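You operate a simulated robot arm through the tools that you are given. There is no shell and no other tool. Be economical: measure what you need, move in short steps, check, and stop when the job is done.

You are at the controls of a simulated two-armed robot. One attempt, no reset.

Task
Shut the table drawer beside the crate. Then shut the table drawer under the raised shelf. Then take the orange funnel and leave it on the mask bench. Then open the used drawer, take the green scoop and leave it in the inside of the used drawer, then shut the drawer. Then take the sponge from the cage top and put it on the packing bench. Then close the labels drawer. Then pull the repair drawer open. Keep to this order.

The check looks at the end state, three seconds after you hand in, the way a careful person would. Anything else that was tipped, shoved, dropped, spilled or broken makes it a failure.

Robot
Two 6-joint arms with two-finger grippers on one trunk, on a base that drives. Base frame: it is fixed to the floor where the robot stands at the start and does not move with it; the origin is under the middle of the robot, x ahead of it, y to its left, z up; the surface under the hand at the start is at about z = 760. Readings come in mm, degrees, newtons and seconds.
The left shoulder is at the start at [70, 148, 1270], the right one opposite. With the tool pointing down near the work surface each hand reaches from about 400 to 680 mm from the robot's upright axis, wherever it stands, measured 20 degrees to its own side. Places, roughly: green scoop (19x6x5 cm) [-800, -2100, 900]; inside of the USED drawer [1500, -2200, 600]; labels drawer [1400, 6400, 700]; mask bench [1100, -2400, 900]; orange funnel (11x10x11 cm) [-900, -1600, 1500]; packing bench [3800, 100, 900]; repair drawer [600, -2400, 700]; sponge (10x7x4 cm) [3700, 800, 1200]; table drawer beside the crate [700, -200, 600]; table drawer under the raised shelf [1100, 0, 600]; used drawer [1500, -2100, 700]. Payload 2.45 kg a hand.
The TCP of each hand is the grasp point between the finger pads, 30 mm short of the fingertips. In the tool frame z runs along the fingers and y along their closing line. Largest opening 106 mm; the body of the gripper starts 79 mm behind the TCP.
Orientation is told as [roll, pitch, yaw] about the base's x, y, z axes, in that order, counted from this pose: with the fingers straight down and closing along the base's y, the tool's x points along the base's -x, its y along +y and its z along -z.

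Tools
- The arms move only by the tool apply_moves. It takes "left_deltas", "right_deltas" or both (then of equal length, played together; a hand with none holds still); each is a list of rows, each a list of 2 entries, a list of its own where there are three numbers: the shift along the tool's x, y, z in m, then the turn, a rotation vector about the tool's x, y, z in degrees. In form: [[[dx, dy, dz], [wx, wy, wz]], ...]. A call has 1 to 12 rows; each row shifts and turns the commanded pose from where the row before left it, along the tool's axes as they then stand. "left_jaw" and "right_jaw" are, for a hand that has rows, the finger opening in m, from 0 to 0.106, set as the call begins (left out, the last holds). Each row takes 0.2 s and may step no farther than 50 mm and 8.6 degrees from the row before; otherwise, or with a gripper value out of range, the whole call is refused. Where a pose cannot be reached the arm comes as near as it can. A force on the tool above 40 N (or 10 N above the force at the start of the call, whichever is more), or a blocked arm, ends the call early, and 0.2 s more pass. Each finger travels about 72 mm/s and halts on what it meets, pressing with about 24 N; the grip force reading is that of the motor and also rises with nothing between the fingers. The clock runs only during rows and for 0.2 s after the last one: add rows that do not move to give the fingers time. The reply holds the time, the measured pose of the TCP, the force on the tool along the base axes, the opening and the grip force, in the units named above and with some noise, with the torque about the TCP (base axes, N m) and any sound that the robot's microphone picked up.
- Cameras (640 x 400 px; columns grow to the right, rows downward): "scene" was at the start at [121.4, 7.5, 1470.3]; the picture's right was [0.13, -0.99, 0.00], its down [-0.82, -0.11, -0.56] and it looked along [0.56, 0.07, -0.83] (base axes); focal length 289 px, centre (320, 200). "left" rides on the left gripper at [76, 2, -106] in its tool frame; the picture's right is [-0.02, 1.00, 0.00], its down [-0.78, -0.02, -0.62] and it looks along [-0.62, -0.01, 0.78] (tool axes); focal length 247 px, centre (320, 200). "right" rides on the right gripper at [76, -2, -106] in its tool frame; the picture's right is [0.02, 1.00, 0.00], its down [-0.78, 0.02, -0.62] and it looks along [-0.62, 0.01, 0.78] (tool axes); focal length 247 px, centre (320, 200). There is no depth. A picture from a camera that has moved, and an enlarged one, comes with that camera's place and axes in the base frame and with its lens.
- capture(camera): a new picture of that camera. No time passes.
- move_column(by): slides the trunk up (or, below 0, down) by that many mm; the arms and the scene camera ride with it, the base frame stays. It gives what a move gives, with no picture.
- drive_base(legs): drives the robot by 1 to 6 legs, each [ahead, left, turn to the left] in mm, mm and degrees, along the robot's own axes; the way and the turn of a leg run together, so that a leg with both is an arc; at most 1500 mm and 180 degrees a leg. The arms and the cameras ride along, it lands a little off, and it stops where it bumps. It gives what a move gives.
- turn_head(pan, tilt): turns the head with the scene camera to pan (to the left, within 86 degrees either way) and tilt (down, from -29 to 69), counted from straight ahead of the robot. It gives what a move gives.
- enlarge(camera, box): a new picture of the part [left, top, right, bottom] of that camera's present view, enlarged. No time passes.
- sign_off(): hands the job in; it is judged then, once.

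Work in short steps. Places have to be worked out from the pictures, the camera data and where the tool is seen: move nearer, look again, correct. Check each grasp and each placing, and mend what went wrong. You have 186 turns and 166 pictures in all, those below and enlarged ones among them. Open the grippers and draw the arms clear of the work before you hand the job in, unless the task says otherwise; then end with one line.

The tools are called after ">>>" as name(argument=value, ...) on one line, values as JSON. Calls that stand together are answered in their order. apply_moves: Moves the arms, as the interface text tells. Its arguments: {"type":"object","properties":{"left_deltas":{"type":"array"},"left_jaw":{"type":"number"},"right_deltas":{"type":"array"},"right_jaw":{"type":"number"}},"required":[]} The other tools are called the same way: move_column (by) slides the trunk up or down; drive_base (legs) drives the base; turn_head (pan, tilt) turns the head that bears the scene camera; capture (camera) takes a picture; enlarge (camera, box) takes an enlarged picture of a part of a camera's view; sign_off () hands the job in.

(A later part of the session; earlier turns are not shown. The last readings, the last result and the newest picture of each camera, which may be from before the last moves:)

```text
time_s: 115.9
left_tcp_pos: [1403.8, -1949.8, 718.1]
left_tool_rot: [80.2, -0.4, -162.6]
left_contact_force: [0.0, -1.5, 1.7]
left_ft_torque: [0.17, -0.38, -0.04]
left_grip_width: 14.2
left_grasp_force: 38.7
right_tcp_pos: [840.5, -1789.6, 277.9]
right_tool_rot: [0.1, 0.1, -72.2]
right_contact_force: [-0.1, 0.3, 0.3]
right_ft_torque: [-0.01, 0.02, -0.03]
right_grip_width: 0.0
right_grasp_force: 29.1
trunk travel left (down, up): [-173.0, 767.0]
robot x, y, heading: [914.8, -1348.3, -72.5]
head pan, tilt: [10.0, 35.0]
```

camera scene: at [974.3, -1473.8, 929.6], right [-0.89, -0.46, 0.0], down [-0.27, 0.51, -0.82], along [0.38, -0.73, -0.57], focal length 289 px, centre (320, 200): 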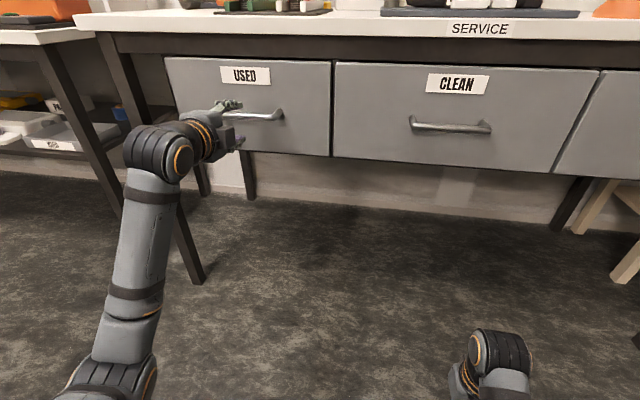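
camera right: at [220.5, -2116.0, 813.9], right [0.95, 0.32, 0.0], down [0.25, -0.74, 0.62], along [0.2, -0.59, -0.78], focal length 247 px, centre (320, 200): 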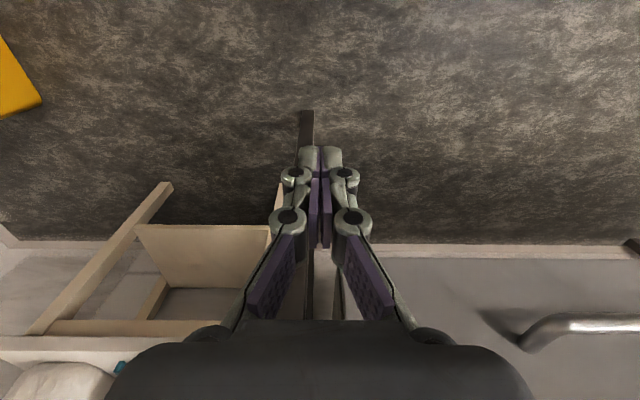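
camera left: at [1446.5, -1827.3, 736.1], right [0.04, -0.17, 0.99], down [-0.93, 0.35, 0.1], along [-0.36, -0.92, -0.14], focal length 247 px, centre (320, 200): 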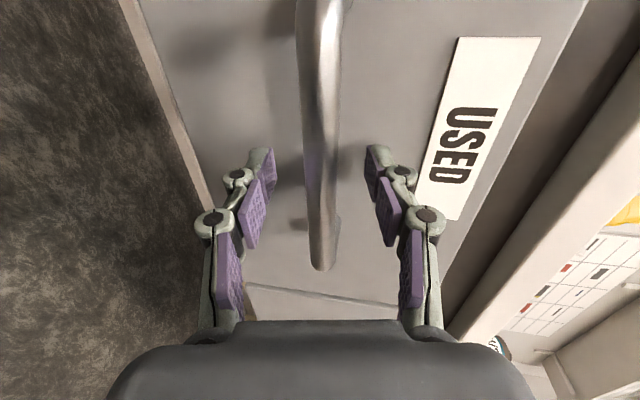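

Gripped (14 mm). I'll pull the drawer back about 220 mm.

>>> apply_moves(left_deltas=[[[0, -0.0034, -0.0197], [0, 0, 0]], [[0, -0.0034, -0.0197], [0, 0, 0]], [[0, -0.0034, -0.0197], [0, 0, 0]], [[0, -0.0034, -0.0197], [0, 0, 0]], [[0, -0.0034, -0.0197], [0, 0, 0]], [[0, -0.0034, -0.0197], [0, 0, 0]], [[0, -0.0034, -0.0197], [0, 0, 0]], [[0, -0.0034, -0.0197], [0, 0, 0]], [[0, -0.0034, -0.0197], [0, 0, 0]], [[0, -0.0034, -0.0197], [0, 0, 0]], [[0, -0.0034, -0.0197], [0, 0, 0]]])

>>> capture(camera="scene")

```text
time_s: 118.3
left_tcp_pos: [1346.7, -1769.9, 717.5]
left_tool_rot: [80.3, -0.4, -162.6]
left_contact_force: [-5.9, -2.5, 2.3]
left_ft_torque: [0.16, -0.47, 0.17]
left_grip_width: 14.4
left_grasp_force: 37.7
left hand out of reach, approached as far as the arm can: row 10, 11
right_tcp_pos: [841.6, -1791.4, 277.3]
right_tool_rot: [0.2, 0.1, -72.1]
right_contact_force: [0.3, -0.3, -0.3]
right_ft_torque: [-0.01, -0.03, -0.02]
right_grip_width: 0.3
right_grasp_force: 28.3
trunk travel left (down, up): [-173.0, 767.0]
robot x, y, heading: [915.0, -1345.3, -72.1]
head pan, tilt: [10.0, 35.0]
```

```text
108 pictures are left
camera scene: at [973.5, -1474.0, 929.8], right [-0.89, -0.46, 0.0], down [-0.27, 0.51, -0.82], along [0.38, -0.73, -0.57], focal length 289 px, centre (320, 200)
```

scene: 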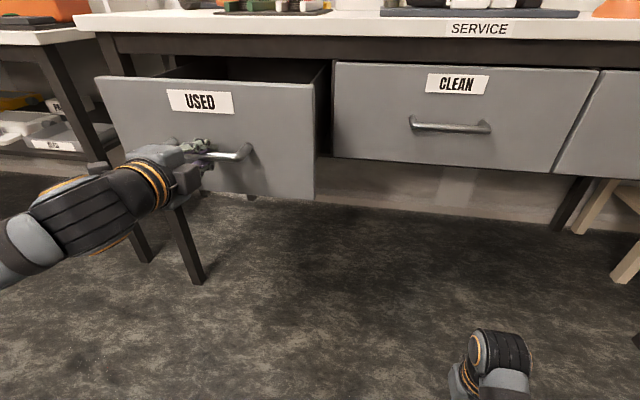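

Open by about 190 mm; driving back 70 mm pulls it a little further. Then I'll release.

>>> drive_base(legs=[[-70, 0, 0]])

>>> apply_moves(left_deltas=[[[0, 0, 0], [0, 0, 0]], [[0, 0, 0], [0, 0, 0]], [[0, 0, 0], [0, 0, 0]], [[0, 0, 0], [0, 0, 0]]], left_jaw=0.06)

>>> drive_base(legs=[[-150, 0, 0]])

>>> move_column(by=450)

>>> turn_head(pan=10, tilt=45)

>>> capture(camera="scene")

```text
time_s: 119.3
left_tcp_pos: [1323.4, -1703.0, 716.6]
left_tool_rot: [80.3, -0.4, -162.7]
left_contact_force: [-7.2, -2.8, 2.3]
left_ft_torque: [0.06, -0.25, -0.06]
left_grip_width: 14.3
left_grasp_force: 37.6
right_tcp_pos: [819.7, -1722.1, 278.7]
right_tool_rot: [0.2, 0.1, -72.2]
right_contact_force: [-0.3, 0.0, 0.1]
right_ft_torque: [0.0, 0.0, -0.02]
right_grip_width: 0.0
right_grasp_force: 27.9
trunk travel left (down, up): [-173.0, 767.0]
robot x, y, heading: [895.3, -1279.0, -72.3]
head pan, tilt: [10.0, 35.0]
```

```text
time_s: 120.3
left_tcp_pos: [1324.4, -1703.8, 717.0]
left_tool_rot: [80.3, -0.5, -162.7]
left_contact_force: [-0.1, -0.1, 0.5]
left_ft_torque: [0.02, 0.02, -0.01]
left_grip_width: 60.0
left_grasp_force: 0.1
right_tcp_pos: [820.2, -1722.1, 278.8]
right_tool_rot: [0.1, 0.2, -72.1]
right_contact_force: [0.7, -0.1, 0.3]
right_ft_torque: [0.01, 0.0, -0.03]
right_grip_width: 0.0
right_grasp_force: 28.4
trunk travel left (down, up): [-173.0, 767.0]
robot x, y, heading: [895.9, -1279.7, -72.0]
head pan, tilt: [10.0, 35.0]
```

```text
time_s: 121.7
left_tcp_pos: [1279.6, -1558.6, 716.0]
left_tool_rot: [80.3, -0.5, -162.6]
left_contact_force: [0.2, 0.1, -0.2]
left_ft_torque: [-0.01, -0.02, -0.01]
left_grip_width: 60.1
left_grasp_force: 0.0
right_tcp_pos: [774.2, -1579.4, 277.3]
right_tool_rot: [0.2, 0.2, -72.2]
right_contact_force: [0.4, -0.5, 0.4]
right_ft_torque: [-0.01, 0.0, 0.0]
right_grip_width: 0.2
right_grasp_force: 28.9
trunk travel left (down, up): [-173.0, 767.0]
robot x, y, heading: [849.0, -1135.8, -72.1]
head pan, tilt: [10.0, 35.0]
```

```text
refused: 450 is not a number from -400 to 400
```

```text
time_s: 122.4
left_tcp_pos: [1279.1, -1559.1, 718.0]
left_tool_rot: [80.3, -0.5, -162.6]
left_contact_force: [-0.4, 0.0, -0.4]
left_ft_torque: [-0.01, -0.01, -0.01]
left_grip_width: 60.1
left_grasp_force: 0.0
right_tcp_pos: [772.7, -1579.1, 279.6]
right_tool_rot: [0.0, 0.2, -72.2]
right_contact_force: [0.3, 0.7, -0.7]
right_ft_torque: [0.0, 0.01, 0.03]
right_grip_width: 0.2
right_grasp_force: 28.5
trunk travel left (down, up): [-173.0, 767.0]
robot x, y, heading: [852.4, -1136.5, -72.2]
head pan, tilt: [10.0, 45.0]
```

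```text
107 pictures are left
camera scene: at [904.0, -1257.0, 914.9], right [-0.89, -0.47, 0.0], down [-0.33, 0.63, -0.71], along [0.33, -0.63, -0.71], focal length 289 px, centre (320, 200)
```

scene: 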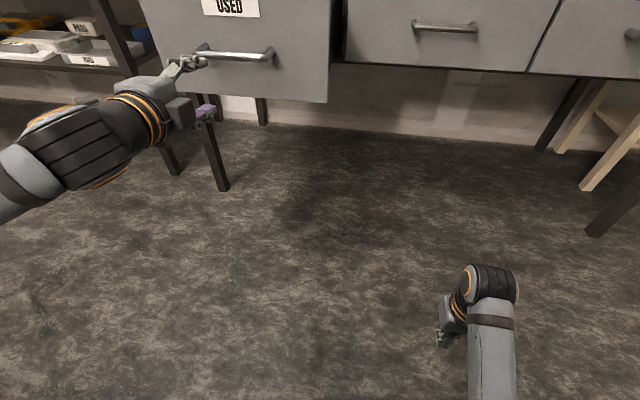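

Released cleanly. I'll raise the trunk and look into the drawer.

>>> move_column(by=400)

>>> turn_head(pan=20, tilt=40)

>>> capture(camera="scene")

```text
time_s: 126.3
left_tcp_pos: [1278.5, -1558.9, 1115.6]
left_tool_rot: [80.2, -0.5, -162.7]
left_contact_force: [-0.3, -0.9, -0.1]
left_ft_torque: [0.02, 0.0, 0.02]
left_grip_width: 60.0
left_grasp_force: 0.0
right_tcp_pos: [774.4, -1579.8, 678.1]
right_tool_rot: [0.1, 0.1, -72.2]
right_contact_force: [0.7, -0.1, -0.2]
right_ft_torque: [-0.01, 0.0, 0.01]
right_grip_width: 0.1
right_grasp_force: 29.1
trunk travel left (down, up): [-573.0, 367.0]
robot x, y, heading: [851.4, -1133.3, -72.2]
head pan, tilt: [10.0, 45.0]
```

```text
time_s: 127.0
left_tcp_pos: [1278.8, -1558.4, 1115.7]
left_tool_rot: [80.3, -0.5, -162.7]
left_contact_force: [-0.4, -0.7, -0.1]
left_ft_torque: [-0.03, -0.02, -0.01]
left_grip_width: 60.1
left_grasp_force: 0.1
right_tcp_pos: [773.6, -1579.0, 678.6]
right_tool_rot: [0.1, 0.1, -72.2]
right_contact_force: [0.3, 0.9, 0.0]
right_ft_torque: [-0.02, 0.0, -0.02]
right_grip_width: 0.0
right_grasp_force: 28.6
trunk travel left (down, up): [-573.0, 367.0]
robot x, y, heading: [849.4, -1136.6, -72.3]
head pan, tilt: [20.0, 40.0]
```

```text
106 pictures are left
camera scene: at [918.1, -1252.3, 1322.1], right [-0.79, -0.61, 0.0], down [-0.39, 0.51, -0.77], along [0.47, -0.61, -0.64], focal length 289 px, centre (320, 200)
```

scene: 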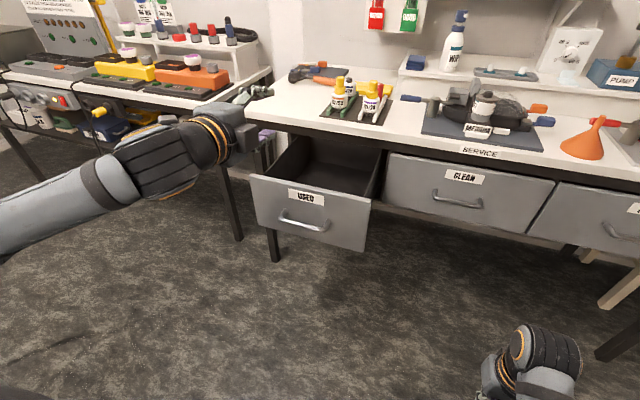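

The USED drawer is open and empty. Next I'll drive over towards the scoop, beside the white cabinet, stopping short to look.

>>> drive_base(legs=[[150, -400, 0], [0, 0, -90.6], [600, 0, 0], [0, 300, 0]])

>>> turn_head(pan=0, tilt=35)

>>> capture(camera="scene")

```text
time_s: 138.2
left_tcp_pos: [-405.1, -2288.0, 1114.8]
left_tool_rot: [80.3, -0.5, 106.6]
left_contact_force: [0.3, -0.2, 0.2]
left_ft_torque: [0.0, 0.0, -0.01]
left_grip_width: 60.0
left_grasp_force: 0.3
right_tcp_pos: [-418.7, -1783.8, 679.1]
right_tool_rot: [0.1, 0.0, -162.9]
right_contact_force: [0.2, 0.6, -0.3]
right_ft_torque: [0.01, -0.01, 0.05]
right_grip_width: 0.0
right_grasp_force: 28.1
trunk travel left (down, up): [-573.0, 367.0]
robot x, y, heading: [23.1, -1865.5, -162.9]
head pan, tilt: [20.0, 40.0]
```

```text
time_s: 139.0
left_tcp_pos: [-406.3, -2288.7, 1115.9]
left_tool_rot: [80.3, -0.4, 106.6]
left_contact_force: [0.2, 0.2, -0.6]
left_ft_torque: [-0.03, 0.0, 0.02]
left_grip_width: 60.1
left_grasp_force: 0.0
right_tcp_pos: [-419.0, -1782.8, 677.7]
right_tool_rot: [0.2, 0.1, -163.0]
right_contact_force: [-0.3, -0.6, -0.2]
right_ft_torque: [-0.02, -0.01, 0.0]
right_grip_width: 0.2
right_grasp_force: 28.6
trunk travel left (down, up): [-573.0, 367.0]
robot x, y, heading: [20.4, -1860.7, -163.2]
head pan, tilt: [0.0, 35.0]
```

```text
105 pictures are left
camera scene: at [-108.4, -1907.4, 1329.6], right [-0.29, 0.96, 0.0], down [0.55, 0.17, -0.82], along [-0.78, -0.24, -0.57], focal length 289 px, centre (320, 200)
```

scene: 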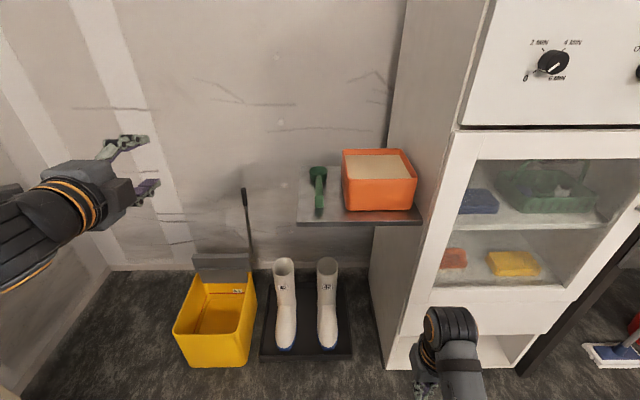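

The green scoop lies on a small wall shelf next to the orange tub. I'll zoom in.

>>> enlarge(camera="scene", box=[270, 130, 430, 240])

```text
3.64 times, centred on (350, 185) of scene
camera zoom: at [-108.4, -1907.4, 1329.6], right [-0.29, 0.96, 0.0], down [0.55, 0.17, -0.82], along [-0.78, -0.24, -0.57], focal length 1052 px, centre (211, 254)
```

zoom: 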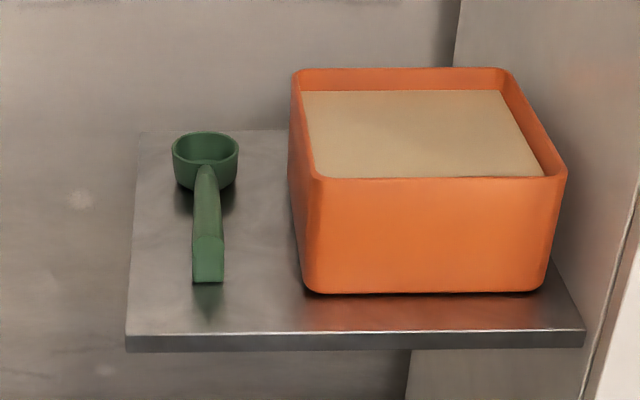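

The scoop's handle points towards me at about (-728, -2100), z≈895–900, and the right hand's tool-down pose fits it. I'll raise the trunk and move in.

>>> move_column(by=350)

>>> drive_base(legs=[[0, 200, 0], [210, 0, 0]])

>>> apply_moves(right_deltas=[[[-0.03, 0, 0], [0, 0, 0]], [[-0.03, 0, 0], [0, 0, 0]], [[-0.03, 0, 0], [0, 0, 0]], [[0, 0, 0], [0, 0, 0]], [[0, 0, 0], [0, 0, 0]]], right_jaw=0.07)

>>> capture(camera="right")

>>> capture(camera="scene")

```text
time_s: 142.4
left_tcp_pos: [-406.7, -2288.2, 1466.4]
left_tool_rot: [80.2, -0.4, 106.7]
left_contact_force: [-0.6, 1.2, 0.4]
left_ft_torque: [0.0, -0.02, 0.02]
left_grip_width: 60.0
left_grasp_force: 0.1
right_tcp_pos: [-419.4, -1783.1, 1028.3]
right_tool_rot: [0.2, 0.1, -163.0]
right_contact_force: [0.4, 0.3, -0.9]
right_ft_torque: [-0.03, 0.0, -0.02]
right_grip_width: 0.0
right_grasp_force: 28.3
trunk travel left (down, up): [-923.0, 17.0]
robot x, y, heading: [24.8, -1866.2, -163.1]
head pan, tilt: [0.0, 35.0]
```

```text
time_s: 145.2
left_tcp_pos: [-546.5, -2539.0, 1468.5]
left_tool_rot: [80.6, -0.5, 106.4]
left_contact_force: [1.2, 0.6, 0.2]
left_ft_torque: [-0.01, 0.01, -0.01]
left_grip_width: 59.8
left_grasp_force: 0.0
right_tcp_pos: [-561.8, -2034.3, 1030.3]
right_tool_rot: [0.1, -0.2, -163.1]
right_contact_force: [-0.3, -0.2, 0.1]
right_ft_torque: [-0.04, 0.04, 0.02]
right_grip_width: 0.0
right_grasp_force: 28.6
trunk travel left (down, up): [-923.0, 17.0]
robot x, y, heading: [-124.2, -2122.5, -163.2]
head pan, tilt: [0.0, 35.0]
```

```text
time_s: 146.4
left_tcp_pos: [-550.0, -2541.2, 1467.3]
left_tool_rot: [80.4, -0.4, 106.5]
left_contact_force: [1.0, 0.6, -0.1]
left_ft_torque: [0.01, 0.04, 0.04]
left_grip_width: 60.0
left_grasp_force: 0.1
right_tcp_pos: [-648.0, -2062.8, 1028.1]
right_tool_rot: [0.2, 0.0, -163.1]
right_contact_force: [-0.3, 0.7, -0.7]
right_ft_torque: [-0.02, 0.0, 0.02]
right_grip_width: 69.9
right_grasp_force: 0.0
trunk travel left (down, up): [-923.0, 17.0]
robot x, y, heading: [-119.0, -2117.9, -163.2]
head pan, tilt: [0.0, 35.0]
```

```text
103 pictures are left
camera right: at [-577.3, -2037.8, 1133.9], right [0.31, -0.95, 0.0], down [-0.75, -0.24, 0.62], along [-0.59, -0.19, -0.78], focal length 247 px, centre (320, 200)
```

right: 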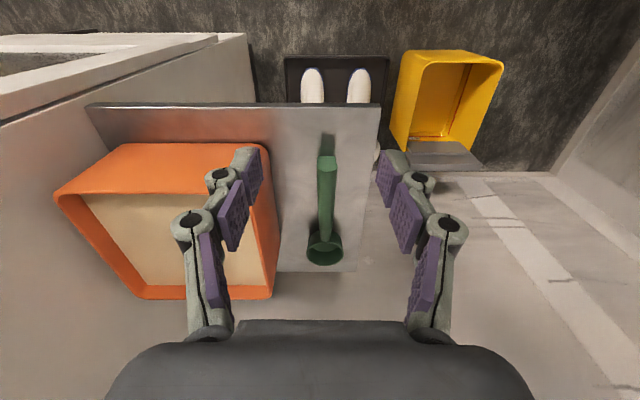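

```text
102 pictures are left
camera scene: at [-251.7, -2161.1, 1679.8], right [-0.29, 0.96, 0.0], down [0.55, 0.17, -0.82], along [-0.78, -0.24, -0.57], focal length 289 px, centre (320, 200)
```

scene: 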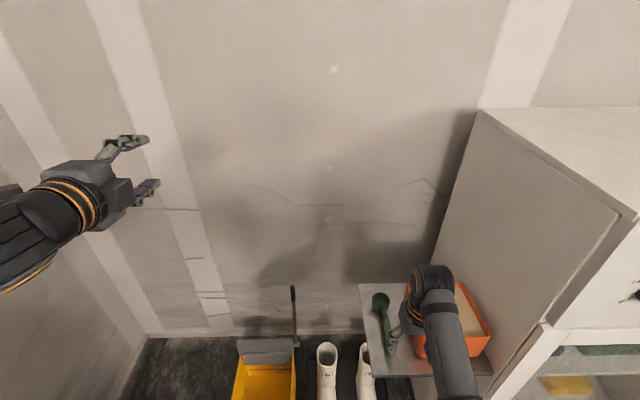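

The handle is 7 px off centre; shelf z≈856, handle z≈880. The tub is close by, so I'll narrow the jaws to 45 mm and move above the handle.

>>> apply_moves(right_deltas=[[[-0.037, 0.008, 0], [0, 0, 0]], [[-0.037, 0, 0], [0, 0, 0]], [[-0.036, 0, 0], [0, 0, 0]], [[0, 0, 0.03], [0, 0, 0]], [[0, 0, 0.03], [0, 0, 0]]], right_jaw=0.045)

>>> capture(camera="right")

>>> enlarge(camera="scene", box=[340, 250, 520, 390])

```text
time_s: 147.7
left_tcp_pos: [-551.4, -2542.2, 1466.7]
left_tool_rot: [80.3, -0.5, 106.5]
left_contact_force: [-0.2, 0.5, -0.2]
left_ft_torque: [0.0, 0.0, -0.05]
left_grip_width: 60.1
left_grasp_force: 0.0
right_tcp_pos: [-752.8, -2102.6, 967.7]
right_tool_rot: [0.1, 0.2, -163.1]
right_contact_force: [-1.3, 0.0, 0.6]
right_ft_torque: [0.0, -0.04, 0.03]
right_grip_width: 45.0
right_grasp_force: 0.0
trunk travel left (down, up): [-923.0, 17.0]
robot x, y, heading: [-122.4, -2120.7, -163.3]
head pan, tilt: [0.0, 35.0]
```

```text
101 pictures are left
camera right: at [-681.5, -2078.2, 1073.1], right [0.31, -0.95, 0.0], down [-0.75, -0.24, 0.62], along [-0.59, -0.19, -0.78], focal length 247 px, centre (320, 200)
```

right: 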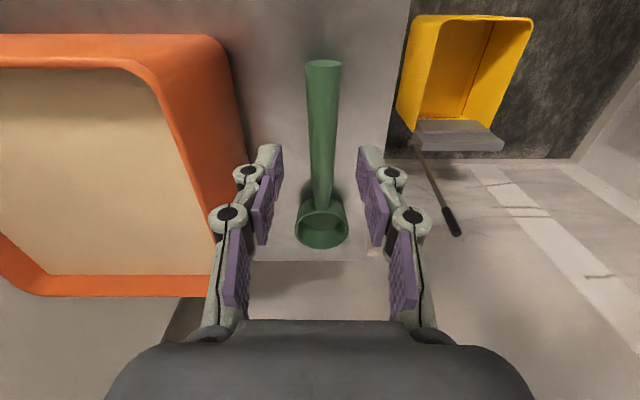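

```text
2.86 times, centred on (430, 320) of scene
camera zoom: at [-253.3, -2161.6, 1679.7], right [-0.29, 0.96, 0.0], down [0.55, 0.17, -0.82], along [-0.78, -0.24, -0.57], focal length 826 px, centre (6, -143)
```

zoom: 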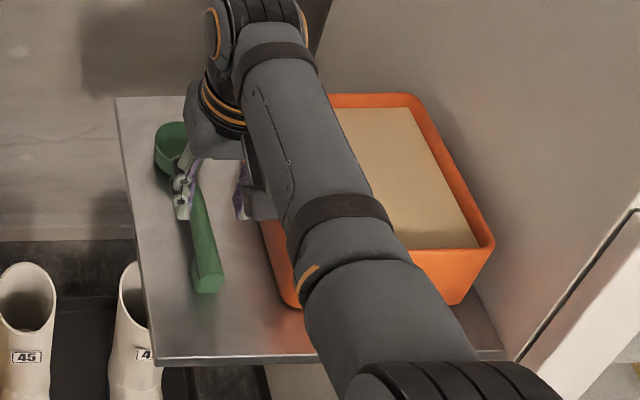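

The handle is centred between the pads and the tub wall is about 75 mm off, so I have room. Descending to z≈895 and closing.

>>> apply_moves(right_deltas=[[[0, 0, 0.03], [0, 0, 0]], [[0, 0, 0.025], [0, 0, 0]], [[0, 0, 0.014], [0, 0, 0]], [[0, 0, 0.004], [0, 0, 0]]])

>>> capture(camera="right")

```text
time_s: 148.7
left_tcp_pos: [-550.7, -2541.3, 1467.0]
left_tool_rot: [80.2, -0.5, 106.5]
left_contact_force: [-0.2, -0.3, -0.6]
left_ft_torque: [0.04, 0.0, -0.02]
left_grip_width: 60.0
left_grasp_force: 0.2
right_tcp_pos: [-746.4, -2101.1, 900.1]
right_tool_rot: [0.1, 0.2, -163.1]
right_contact_force: [1.3, 0.2, 0.3]
right_ft_torque: [-0.02, -0.05, 0.04]
right_grip_width: 45.2
right_grasp_force: 0.0
right hand out of reach, approached as far as the arm can: row 3
trunk travel left (down, up): [-923.0, 17.0]
robot x, y, heading: [-121.6, -2120.0, -163.1]
head pan, tilt: [0.0, 35.0]
```

```text
99 pictures are left
camera right: at [-675.5, -2076.4, 1004.4], right [0.31, -0.95, 0.0], down [-0.75, -0.24, 0.62], along [-0.59, -0.19, -0.78], focal length 247 px, centre (320, 200)
```

right: 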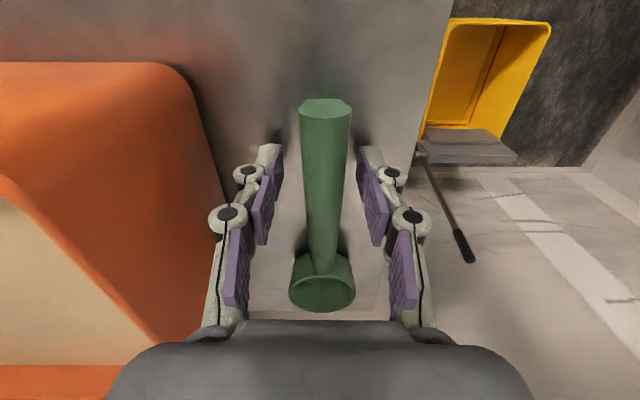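

The arm's reach stopped it at z=900, so I'll lower the trunk 6 mm instead and close.

>>> move_column(by=-6)

>>> apply_moves(right_deltas=[[[0, 0, 0], [0, 0, 0]], [[0, 0, 0], [0, 0, 0]], [[0, 0, 0], [0, 0, 0]], [[0, 0, 0], [0, 0, 0]]], right_jaw=0.0)

>>> capture(camera="right")

```text
time_s: 149.2
left_tcp_pos: [-550.1, -2542.1, 1460.8]
left_tool_rot: [80.3, -0.5, 106.5]
left_contact_force: [0.2, -0.6, 0.4]
left_ft_torque: [0.01, 0.01, 0.01]
left_grip_width: 60.1
left_grasp_force: 0.1
right_tcp_pos: [-748.2, -2100.5, 892.5]
right_tool_rot: [0.1, 0.2, -163.1]
right_contact_force: [0.1, 0.3, 0.7]
right_ft_torque: [-0.01, 0.01, -0.01]
right_grip_width: 45.0
right_grasp_force: 0.0
trunk travel left (down, up): [-917.0, 23.0]
robot x, y, heading: [-122.7, -2118.4, -163.2]
head pan, tilt: [0.0, 35.0]
```

```text
time_s: 150.2
left_tcp_pos: [-551.6, -2541.8, 1460.9]
left_tool_rot: [80.4, -0.5, 106.5]
left_contact_force: [0.5, 0.4, 0.5]
left_ft_torque: [-0.02, 0.0, 0.01]
left_grip_width: 60.2
left_grasp_force: 0.1
right_tcp_pos: [-747.3, -2100.8, 893.0]
right_tool_rot: [0.1, 0.1, -163.1]
right_contact_force: [0.3, 0.0, 0.5]
right_ft_torque: [-0.01, -0.07, 0.03]
right_grip_width: 19.0
right_grasp_force: 23.7
trunk travel left (down, up): [-917.0, 23.0]
robot x, y, heading: [-118.6, -2117.5, -163.2]
head pan, tilt: [0.0, 35.0]
```

```text
98 pictures are left
camera right: at [-675.8, -2076.5, 998.1], right [0.31, -0.95, 0.0], down [-0.75, -0.24, 0.62], along [-0.59, -0.19, -0.78], focal length 247 px, centre (320, 200)
```

right: 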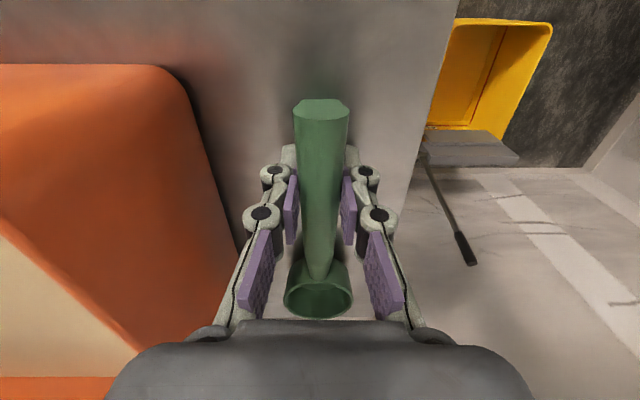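

Gripped at 19 mm. I'll lift and check.

>>> apply_moves(right_deltas=[[[0, 0, -0.02], [0, 0, 0]], [[0, 0, -0.03], [0, 0, 0]], [[0, 0, -0.04], [0, 0, 0]], [[0, 0, -0.04], [0, 0, 0]]])

>>> capture(camera="right")

```text
time_s: 151.2
left_tcp_pos: [-551.4, -2542.4, 1461.5]
left_tool_rot: [80.3, -0.5, 106.5]
left_contact_force: [-0.4, 0.0, -0.4]
left_ft_torque: [0.03, -0.02, 0.0]
left_grip_width: 59.9
left_grasp_force: 0.0
right_tcp_pos: [-745.6, -2101.1, 1024.9]
right_tool_rot: [0.0, 0.1, -163.1]
right_contact_force: [-0.1, -0.6, -0.9]
right_ft_torque: [0.03, -0.03, -0.01]
right_grip_width: 19.1
right_grasp_force: 23.8
trunk travel left (down, up): [-917.0, 23.0]
robot x, y, heading: [-119.9, -2124.9, -163.2]
head pan, tilt: [0.0, 35.0]
```

```text
97 pictures are left
camera right: at [-674.2, -2076.5, 1129.5], right [0.31, -0.95, 0.0], down [-0.75, -0.24, 0.62], along [-0.59, -0.19, -0.78], focal length 247 px, centre (320, 200)
```

right: 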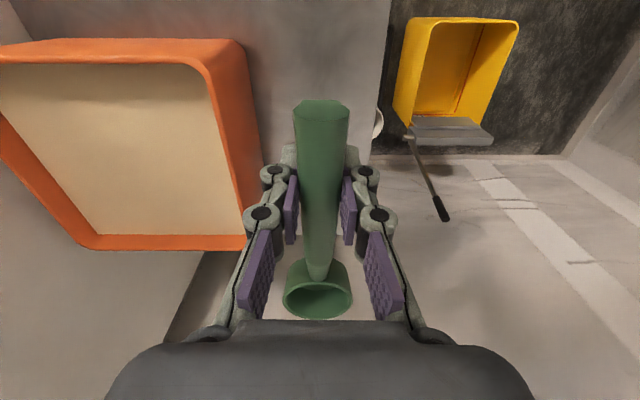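

The scoop is held. I'll retract the hand and drive back to the USED drawer, placing the right hand opposite it.

>>> apply_moves(right_deltas=[[[0.035, 0, 0], [0, 0, 0]], [[0.035, 0, 0], [0, 0, 0]], [[0.03, 0, 0], [0, 0, 0]]])

>>> drive_base(legs=[[-300, 0, 0], [0, -420, 0], [0, 0, 90.6], [0, 1400, 0]])

>>> turn_head(pan=-15, tilt=45)

>>> capture(camera="scene")

```text
time_s: 152.0
left_tcp_pos: [-550.7, -2541.7, 1460.8]
left_tool_rot: [80.3, -0.5, 106.5]
left_contact_force: [0.7, 0.4, -0.5]
left_ft_torque: [-0.01, -0.03, 0.04]
left_grip_width: 60.1
left_grasp_force: 0.0
right_tcp_pos: [-650.3, -2071.4, 1023.2]
right_tool_rot: [0.1, 0.1, -163.1]
right_contact_force: [0.3, 0.1, -1.0]
right_ft_torque: [0.01, -0.02, 0.0]
right_grip_width: 19.4
right_grasp_force: 24.6
trunk travel left (down, up): [-917.0, 23.0]
robot x, y, heading: [-123.0, -2119.2, -163.2]
head pan, tilt: [0.0, 35.0]
```

```text
time_s: 166.7
left_tcp_pos: [1811.5, -1613.0, 1460.0]
left_tool_rot: [80.3, -0.4, -162.2]
left_contact_force: [-0.2, 0.0, -0.4]
left_ft_torque: [0.01, -0.03, 0.0]
left_grip_width: 59.9
left_grasp_force: 0.0
right_tcp_pos: [1344.4, -1721.7, 1022.1]
right_tool_rot: [0.1, 0.2, -71.9]
right_contact_force: [-0.7, -0.6, -1.3]
right_ft_torque: [0.01, 0.01, -0.02]
right_grip_width: 19.6
right_grasp_force: 23.9
trunk travel left (down, up): [-917.0, 23.0]
robot x, y, heading: [1385.9, -1187.8, -72.0]
head pan, tilt: [0.0, 35.0]
```

```text
time_s: 167.5
left_tcp_pos: [1814.6, -1611.5, 1460.8]
left_tool_rot: [80.3, -0.5, -162.3]
left_contact_force: [-0.1, 0.3, 0.7]
left_ft_torque: [0.0, 0.0, -0.01]
left_grip_width: 60.0
left_grasp_force: 0.0
right_tcp_pos: [1344.7, -1723.0, 1021.8]
right_tool_rot: [0.1, 0.1, -72.0]
right_contact_force: [0.1, 0.4, -0.2]
right_ft_torque: [0.02, 0.07, 0.01]
right_grip_width: 19.4
right_grasp_force: 24.2
trunk travel left (down, up): [-917.0, 23.0]
robot x, y, heading: [1385.6, -1193.4, -72.0]
head pan, tilt: [-15.0, 45.0]
```

```text
96 pictures are left
camera scene: at [1402.8, -1321.7, 1658.9], right [-1.0, -0.05, 0.0], down [-0.04, 0.71, -0.71], along [0.04, -0.71, -0.71], focal length 289 px, centre (320, 200)
```

scene: 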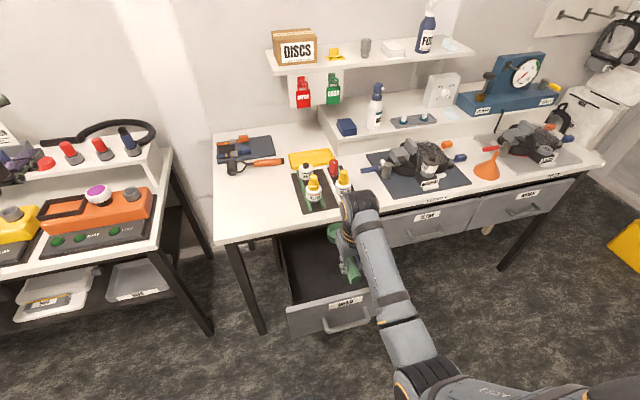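

The hand is lined up with the drawer (t≈789; the drawer spans about 602–955). I'll yaw the tool 90° so the scoop lies across the drawer, giving the camera clearance.

>>> apply_moves(right_deltas=[[[0, 0, 0], [0, 0, 8.2]], [[0, 0, 0], [0, 0, 8.2]], [[0, 0, 0], [0, 0, 8.2]], [[0, 0, 0], [0, 0, 8.2]], [[0, 0, 0], [0, 0, 8.2]], [[0, 0, 0], [0, 0, 8.2]], [[0, 0, 0], [0, 0, 8.2]], [[0, 0, 0], [0, 0, 8.2]], [[0, 0, 0], [0, 0, 8.2]], [[0, 0, 0], [0, 0, 8.2]], [[0, 0, 0], [0, 0, 8.0]]])

>>> drive_base(legs=[[60, 0, 0]])

>>> move_column(by=-100)

>>> capture(camera="right")

>>> capture(camera="scene")

```text
time_s: 169.9
left_tcp_pos: [1813.5, -1612.4, 1460.7]
left_tool_rot: [80.3, -0.5, -162.3]
left_contact_force: [-0.3, -0.7, -0.6]
left_ft_torque: [-0.03, 0.02, 0.04]
left_grip_width: 60.0
left_grasp_force: 0.2
right_tcp_pos: [1345.4, -1721.8, 1022.8]
right_tool_rot: [-0.1, 0.2, -162.0]
right_contact_force: [-0.2, -0.1, -0.1]
right_ft_torque: [0.01, 0.01, -0.03]
right_grip_width: 19.5
right_grasp_force: 23.9
trunk travel left (down, up): [-917.0, 23.0]
robot x, y, heading: [1379.4, -1189.2, -71.8]
head pan, tilt: [-15.0, 45.0]
```

```text
time_s: 170.9
left_tcp_pos: [1827.0, -1657.3, 1464.8]
left_tool_rot: [80.6, -0.5, -162.4]
left_contact_force: [0.8, 0.9, 0.6]
left_ft_torque: [0.01, -0.02, -0.01]
left_grip_width: 60.2
left_grasp_force: 0.0
right_tcp_pos: [1361.1, -1772.0, 1026.2]
right_tool_rot: [0.3, 0.1, -161.9]
right_contact_force: [0.3, 1.0, 0.1]
right_ft_torque: [-0.11, -0.02, 0.03]
right_grip_width: 19.3
right_grasp_force: 24.4
trunk travel left (down, up): [-917.0, 23.0]
robot x, y, heading: [1399.3, -1249.6, -72.0]
head pan, tilt: [-15.0, 45.0]
```

```text
time_s: 172.2
left_tcp_pos: [1831.1, -1668.4, 1360.3]
left_tool_rot: [80.3, -0.5, -162.3]
left_contact_force: [-0.2, 0.7, 0.0]
left_ft_torque: [0.02, 0.01, 0.02]
left_grip_width: 60.0
left_grasp_force: 0.0
right_tcp_pos: [1364.4, -1778.1, 921.5]
right_tool_rot: [-0.3, 0.1, -161.8]
right_contact_force: [-0.4, -0.1, -0.3]
right_ft_torque: [0.03, 0.0, 0.0]
right_grip_width: 19.5
right_grasp_force: 24.0
trunk travel left (down, up): [-817.0, 123.0]
robot x, y, heading: [1396.2, -1243.3, -71.7]
head pan, tilt: [-15.0, 45.0]
```

```text
95 pictures are left
camera right: at [1434.4, -1752.7, 1027.9], right [0.33, -0.94, 0.0], down [-0.74, -0.26, 0.62], along [-0.59, -0.2, -0.78], focal length 247 px, centre (320, 200)
```

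right: 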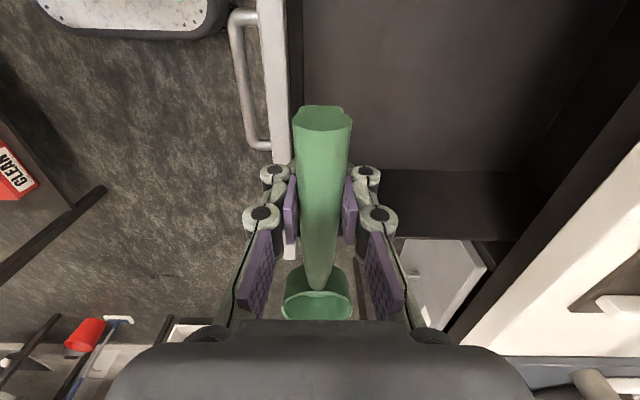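

```text
94 pictures are left
camera scene: at [1420.9, -1377.8, 1558.9], right [-1.0, -0.05, 0.0], down [-0.04, 0.71, -0.71], along [0.04, -0.71, -0.71], focal length 289 px, centre (320, 200)
```

scene: 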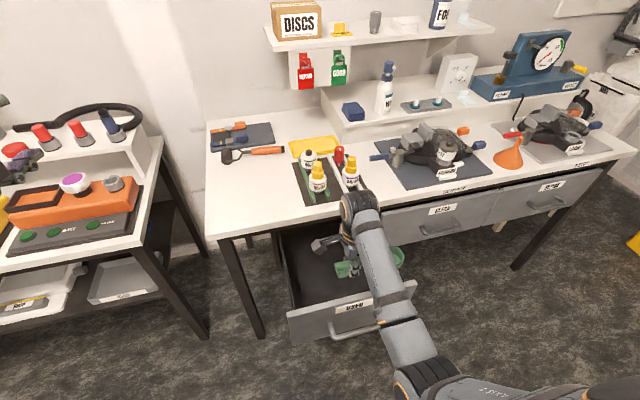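

Drawer floor is about z=657 and its right wall t≈637. I'll move the hand 94 mm deeper and lower the trunk 190 mm.

>>> apply_moves(right_deltas=[[[0.002, 0.032, 0], [0, 0, 0]], [[0.003, 0.032, 0], [0, 0, 0]], [[0.003, 0.03, 0], [0, 0, 0]]])

>>> move_column(by=-190)

>>> capture(camera="right")

>>> capture(camera="scene")

```text
time_s: 173.0
left_tcp_pos: [1832.1, -1669.2, 1359.8]
left_tool_rot: [80.1, -0.4, -162.3]
left_contact_force: [-0.7, 0.2, -0.5]
left_ft_torque: [-0.03, -0.02, 0.01]
left_grip_width: 60.0
left_grasp_force: 0.0
right_tcp_pos: [1401.0, -1865.9, 920.9]
right_tool_rot: [-0.3, 0.2, -161.9]
right_contact_force: [0.3, -0.5, -0.3]
right_ft_torque: [0.03, -0.03, -0.04]
right_grip_width: 19.2
right_grasp_force: 24.1
trunk travel left (down, up): [-817.0, 123.0]
robot x, y, heading: [1399.0, -1248.1, -71.9]
head pan, tilt: [-15.0, 45.0]
```

```text
time_s: 175.1
left_tcp_pos: [1830.4, -1668.3, 1170.2]
left_tool_rot: [80.4, -0.5, -162.4]
left_contact_force: [-1.1, -0.5, -0.5]
left_ft_torque: [0.01, -0.04, -0.01]
left_grip_width: 60.0
left_grasp_force: 0.0
right_tcp_pos: [1400.2, -1864.7, 731.8]
right_tool_rot: [-0.2, 0.1, -161.9]
right_contact_force: [-0.2, 0.0, -0.3]
right_ft_torque: [0.03, -0.04, 0.0]
right_grip_width: 19.4
right_grasp_force: 24.5
trunk travel left (down, up): [-627.0, 313.0]
robot x, y, heading: [1401.4, -1245.2, -71.6]
head pan, tilt: [-15.0, 45.0]
```

```text
93 pictures are left
camera right: at [1471.2, -1839.7, 837.3], right [0.33, -0.94, 0.0], down [-0.74, -0.26, 0.62], along [-0.59, -0.2, -0.78], focal length 247 px, centre (320, 200)
```

right: 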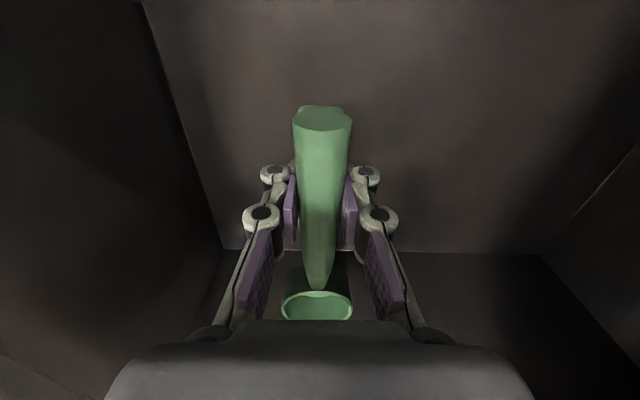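

```text
92 pictures are left
camera scene: at [1420.9, -1377.8, 1368.9], right [-1.0, -0.05, 0.0], down [-0.04, 0.71, -0.71], along [0.04, -0.71, -0.71], focal length 289 px, centre (320, 200)
```

scene: 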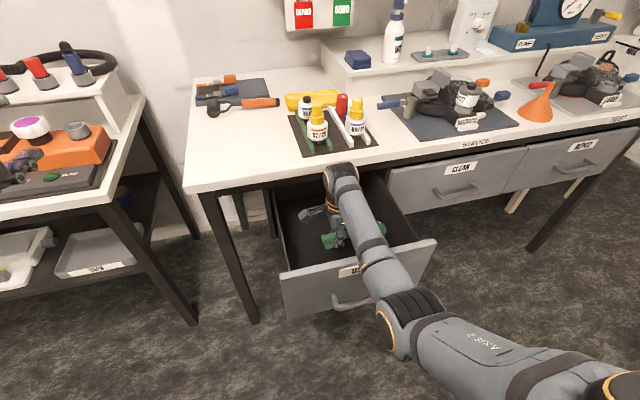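

There's good clearance inside. I'll lower 25 mm by trunk, then in small arm steps until contact.

>>> move_column(by=-25)

>>> apply_moves(right_deltas=[[[0, 0, 0.004], [0, 0, 0]], [[0, 0, 0.004], [0, 0, 0]], [[0, 0, 0.004], [0, 0, 0]]])

>>> enlarge(camera="scene", box=[260, 150, 440, 310])

```text
time_s: 175.8
left_tcp_pos: [1831.5, -1667.7, 1146.1]
left_tool_rot: [80.3, -0.6, -162.3]
left_contact_force: [0.6, -0.6, -0.5]
left_ft_torque: [0.02, 0.0, 0.04]
left_grip_width: 60.3
left_grasp_force: 0.0
right_tcp_pos: [1400.8, -1864.5, 707.1]
right_tool_rot: [0.0, 0.1, -161.9]
right_contact_force: [0.0, 0.8, -1.0]
right_ft_torque: [-0.02, -0.03, 0.01]
right_grip_width: 19.6
right_grasp_force: 24.4
trunk travel left (down, up): [-602.0, 338.0]
robot x, y, heading: [1395.9, -1246.4, -71.9]
head pan, tilt: [-15.0, 45.0]
```

```text
time_s: 176.6
left_tcp_pos: [1831.5, -1668.9, 1145.0]
left_tool_rot: [80.4, -0.5, -162.3]
left_contact_force: [0.2, -0.3, -0.1]
left_ft_torque: [-0.03, -0.01, -0.01]
left_grip_width: 59.8
left_grasp_force: 0.1
right_tcp_pos: [1399.7, -1864.7, 694.7]
right_tool_rot: [-0.3, 0.1, -161.9]
right_contact_force: [-0.5, -0.1, -1.3]
right_ft_torque: [-0.03, -0.01, 0.01]
right_grip_width: 19.2
right_grasp_force: 23.9
trunk travel left (down, up): [-602.0, 338.0]
robot x, y, heading: [1400.2, -1245.5, -72.0]
head pan, tilt: [-15.0, 45.0]
```

```text
2.50 times, centred on (350, 230) of scene
camera zoom: at [1421.0, -1378.1, 1343.8], right [-1.0, -0.05, 0.0], down [-0.04, 0.71, -0.71], along [0.04, -0.71, -0.71], focal length 723 px, centre (245, 125)
```

zoom: 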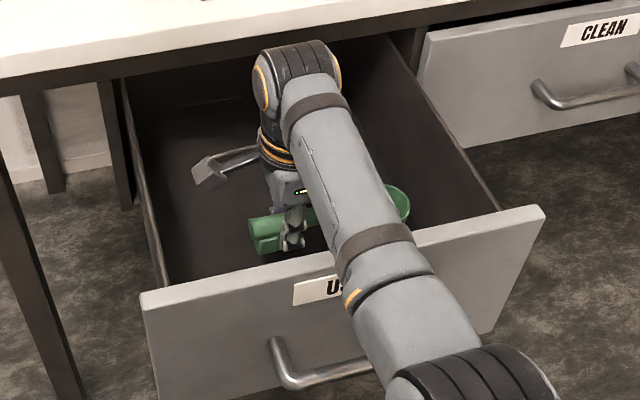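

>>> apply_moves(right_deltas=[[[0, 0, 0.004], [0, 0, 0]], [[0, 0, 0.004], [0, 0, 0]], [[0, 0, 0.004], [0, 0, 0]]])

```text
time_s: 177.4
left_tcp_pos: [1832.0, -1668.2, 1146.0]
left_tool_rot: [80.3, -0.4, -162.3]
left_contact_force: [0.3, 0.0, -0.1]
left_ft_torque: [-0.01, 0.0, 0.0]
left_grip_width: 60.0
left_grasp_force: 0.0
right_tcp_pos: [1399.8, -1865.4, 682.8]
right_tool_rot: [-0.2, 0.0, -161.9]
right_contact_force: [-0.4, -0.2, -0.5]
right_ft_torque: [-0.03, -0.02, 0.01]
right_grip_width: 19.3
right_grasp_force: 24.2
trunk travel left (down, up): [-602.0, 338.0]
robot x, y, heading: [1404.1, -1247.3, -72.1]
head pan, tilt: [-15.0, 45.0]
```

Still no contact at z=683, so I'll continue down.

>>> apply_moves(right_deltas=[[[0, 0, 0.004], [0, 0, 0]], [[0, 0, 0.004], [0, 0, 0]], [[0, 0, 0.004], [0, 0, 0]]])

>>> capture(camera="right")

>>> enlarge(camera="scene", box=[260, 150, 440, 310])

```text
time_s: 178.2
left_tcp_pos: [1831.5, -1668.6, 1145.9]
left_tool_rot: [80.3, -0.6, -162.3]
left_contact_force: [0.2, -0.6, -1.0]
left_ft_torque: [0.01, 0.0, 0.01]
left_grip_width: 60.0
left_grasp_force: 0.1
right_tcp_pos: [1400.1, -1864.4, 670.7]
right_tool_rot: [-0.2, 0.0, -162.0]
right_contact_force: [-0.1, 0.5, -0.2]
right_ft_torque: [0.06, -0.01, 0.01]
right_grip_width: 19.6
right_grasp_force: 24.3
trunk travel left (down, up): [-602.0, 338.0]
robot x, y, heading: [1400.9, -1246.7, -71.7]
head pan, tilt: [-15.0, 45.0]
```

```text
90 pictures are left
camera right: at [1471.0, -1839.8, 776.1], right [0.33, -0.94, 0.0], down [-0.74, -0.26, 0.62], along [-0.59, -0.2, -0.78], focal length 247 px, centre (320, 200)
```

right: 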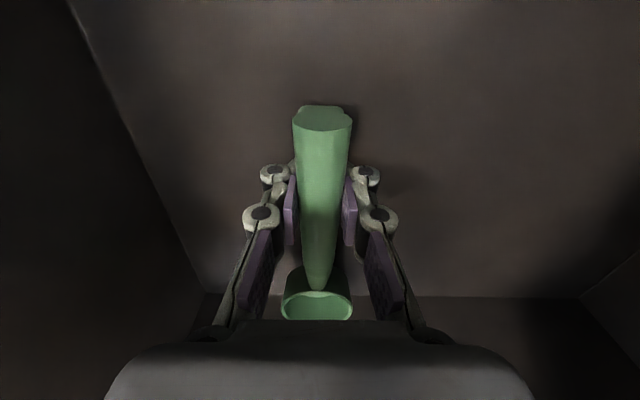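

```text
2.50 times, centred on (350, 230) of scene
camera zoom: at [1421.0, -1378.0, 1343.8], right [-1.0, -0.05, 0.0], down [-0.04, 0.71, -0.71], along [0.04, -0.71, -0.71], focal length 723 px, centre (245, 125)
```

zoom: 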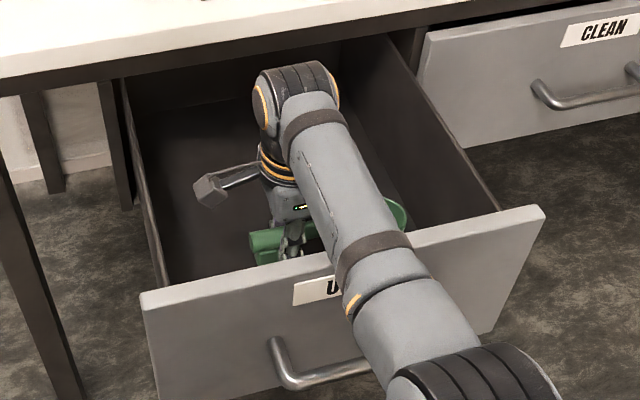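

>>> apply_moves(right_deltas=[[[0, 0, 0.003], [0, 0, 0]], [[0, 0, 0.003], [0, 0, 0]]])

```text
time_s: 178.8
left_tcp_pos: [1830.2, -1667.9, 1145.9]
left_tool_rot: [80.3, -0.6, -162.4]
left_contact_force: [0.9, -1.0, -0.1]
left_ft_torque: [0.01, 0.02, 0.04]
left_grip_width: 60.0
left_grasp_force: 0.1
right_tcp_pos: [1400.4, -1865.5, 664.2]
right_tool_rot: [-0.2, 0.1, -161.9]
right_contact_force: [0.5, -0.2, -0.2]
right_ft_torque: [0.0, -0.04, -0.01]
right_grip_width: 19.3
right_grasp_force: 23.8
trunk travel left (down, up): [-602.0, 338.0]
robot x, y, heading: [1398.6, -1246.7, -71.9]
head pan, tilt: [-15.0, 45.0]
```

>>> apply_moves(right_deltas=[[[0, 0, 0.003], [0, 0, 0]], [[0, 0, 0.003], [0, 0, 0]]])

```text
time_s: 179.4
left_tcp_pos: [1831.5, -1669.1, 1145.1]
left_tool_rot: [80.3, -0.4, -162.3]
left_contact_force: [0.4, -0.9, 1.0]
left_ft_torque: [-0.01, 0.02, 0.01]
left_grip_width: 60.0
left_grasp_force: 0.0
right_tcp_pos: [1400.1, -1865.4, 659.0]
right_tool_rot: [-0.2, 0.1, -161.8]
right_contact_force: [0.1, -0.2, -0.9]
right_ft_torque: [0.01, -0.03, 0.02]
right_grip_width: 19.6
right_grasp_force: 23.8
trunk travel left (down, up): [-602.0, 338.0]
robot x, y, heading: [1398.6, -1248.6, -71.9]
head pan, tilt: [-15.0, 45.0]
```

>>> apply_moves(right_deltas=[[[0, 0, 0.003], [0, 0, 0]], [[0, 0, 0.003], [0, 0, 0]]])

>>> enlarge(camera="right", box=[200, 80, 440, 330])

```text
time_s: 180.0
left_tcp_pos: [1830.6, -1666.6, 1146.3]
left_tool_rot: [80.4, -0.5, -162.2]
left_contact_force: [-0.9, -0.7, 0.2]
left_ft_torque: [0.0, 0.0, 0.01]
left_grip_width: 59.8
left_grasp_force: 0.1
right_tcp_pos: [1400.4, -1865.7, 655.3]
right_tool_rot: [0.1, 0.0, -161.9]
right_contact_force: [-1.3, -1.0, 12.4]
right_ft_torque: [-0.08, 0.11, -0.05]
right_grip_width: 19.4
right_grasp_force: 23.8
trunk travel left (down, up): [-602.0, 338.0]
robot x, y, heading: [1400.2, -1246.4, -71.9]
head pan, tilt: [-15.0, 45.0]
```

```text
1.60 times, centred on (320, 205) of right
camera zoom: at [1471.2, -1839.4, 760.6], right [0.33, -0.94, 0.0], down [-0.74, -0.26, 0.62], along [-0.59, -0.21, -0.78], focal length 395 px, centre (320, 192)
```

zoom: 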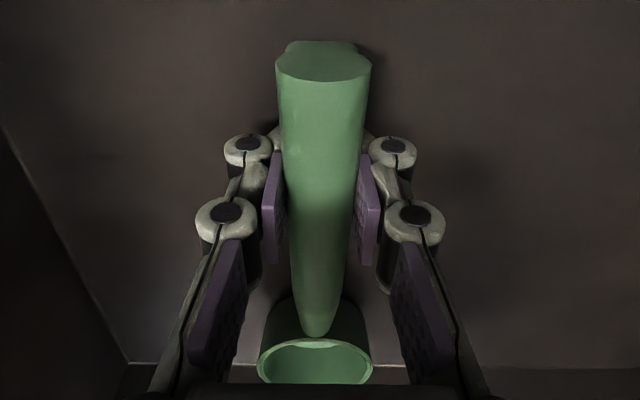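

Contact at 12 N: the scoop is on the drawer floor. I'll release and lift straight out.

>>> apply_moves(right_deltas=[[[0, 0, 0], [0, 0, 0]], [[0, 0, 0], [0, 0, 0]], [[0, 0, 0], [0, 0, 0]], [[0, 0, -0.03], [0, 0, 0]], [[0, 0, -0.04], [0, 0, 0]]], right_jaw=0.05)

>>> move_column(by=230)

>>> capture(camera="right")

```text
time_s: 181.2
left_tcp_pos: [1830.8, -1667.3, 1145.4]
left_tool_rot: [80.2, -0.5, -162.5]
left_contact_force: [-0.4, 0.3, -0.1]
left_ft_torque: [0.02, -0.01, 0.02]
left_grip_width: 59.8
left_grasp_force: 0.0
right_tcp_pos: [1400.8, -1864.5, 723.5]
right_tool_rot: [-0.2, 0.1, -161.9]
right_contact_force: [0.6, -0.1, 0.5]
right_ft_torque: [0.0, -0.02, 0.02]
right_grip_width: 50.1
right_grasp_force: 0.1
trunk travel left (down, up): [-602.0, 338.0]
robot x, y, heading: [1401.4, -1246.8, -71.9]
head pan, tilt: [-15.0, 45.0]
```

```text
time_s: 183.6
left_tcp_pos: [1830.7, -1668.2, 1375.2]
left_tool_rot: [80.3, -0.5, -162.2]
left_contact_force: [0.4, -0.2, -1.0]
left_ft_torque: [-0.01, -0.03, -0.01]
left_grip_width: 59.6
left_grasp_force: 0.1
right_tcp_pos: [1400.9, -1865.1, 953.7]
right_tool_rot: [-0.3, 0.1, -161.9]
right_contact_force: [-0.1, -0.4, 0.0]
right_ft_torque: [0.0, -0.03, 0.02]
right_grip_width: 50.0
right_grasp_force: 0.0
trunk travel left (down, up): [-832.0, 108.0]
robot x, y, heading: [1399.8, -1248.4, -72.0]
head pan, tilt: [-15.0, 45.0]
```

```text
87 pictures are left
camera right: at [1471.2, -1839.6, 1058.3], right [0.33, -0.94, 0.0], down [-0.74, -0.26, 0.62], along [-0.59, -0.2, -0.78], focal length 247 px, centre (320, 200)
```

right: 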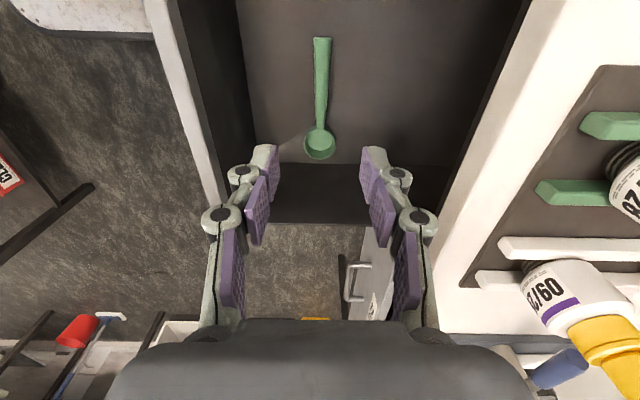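

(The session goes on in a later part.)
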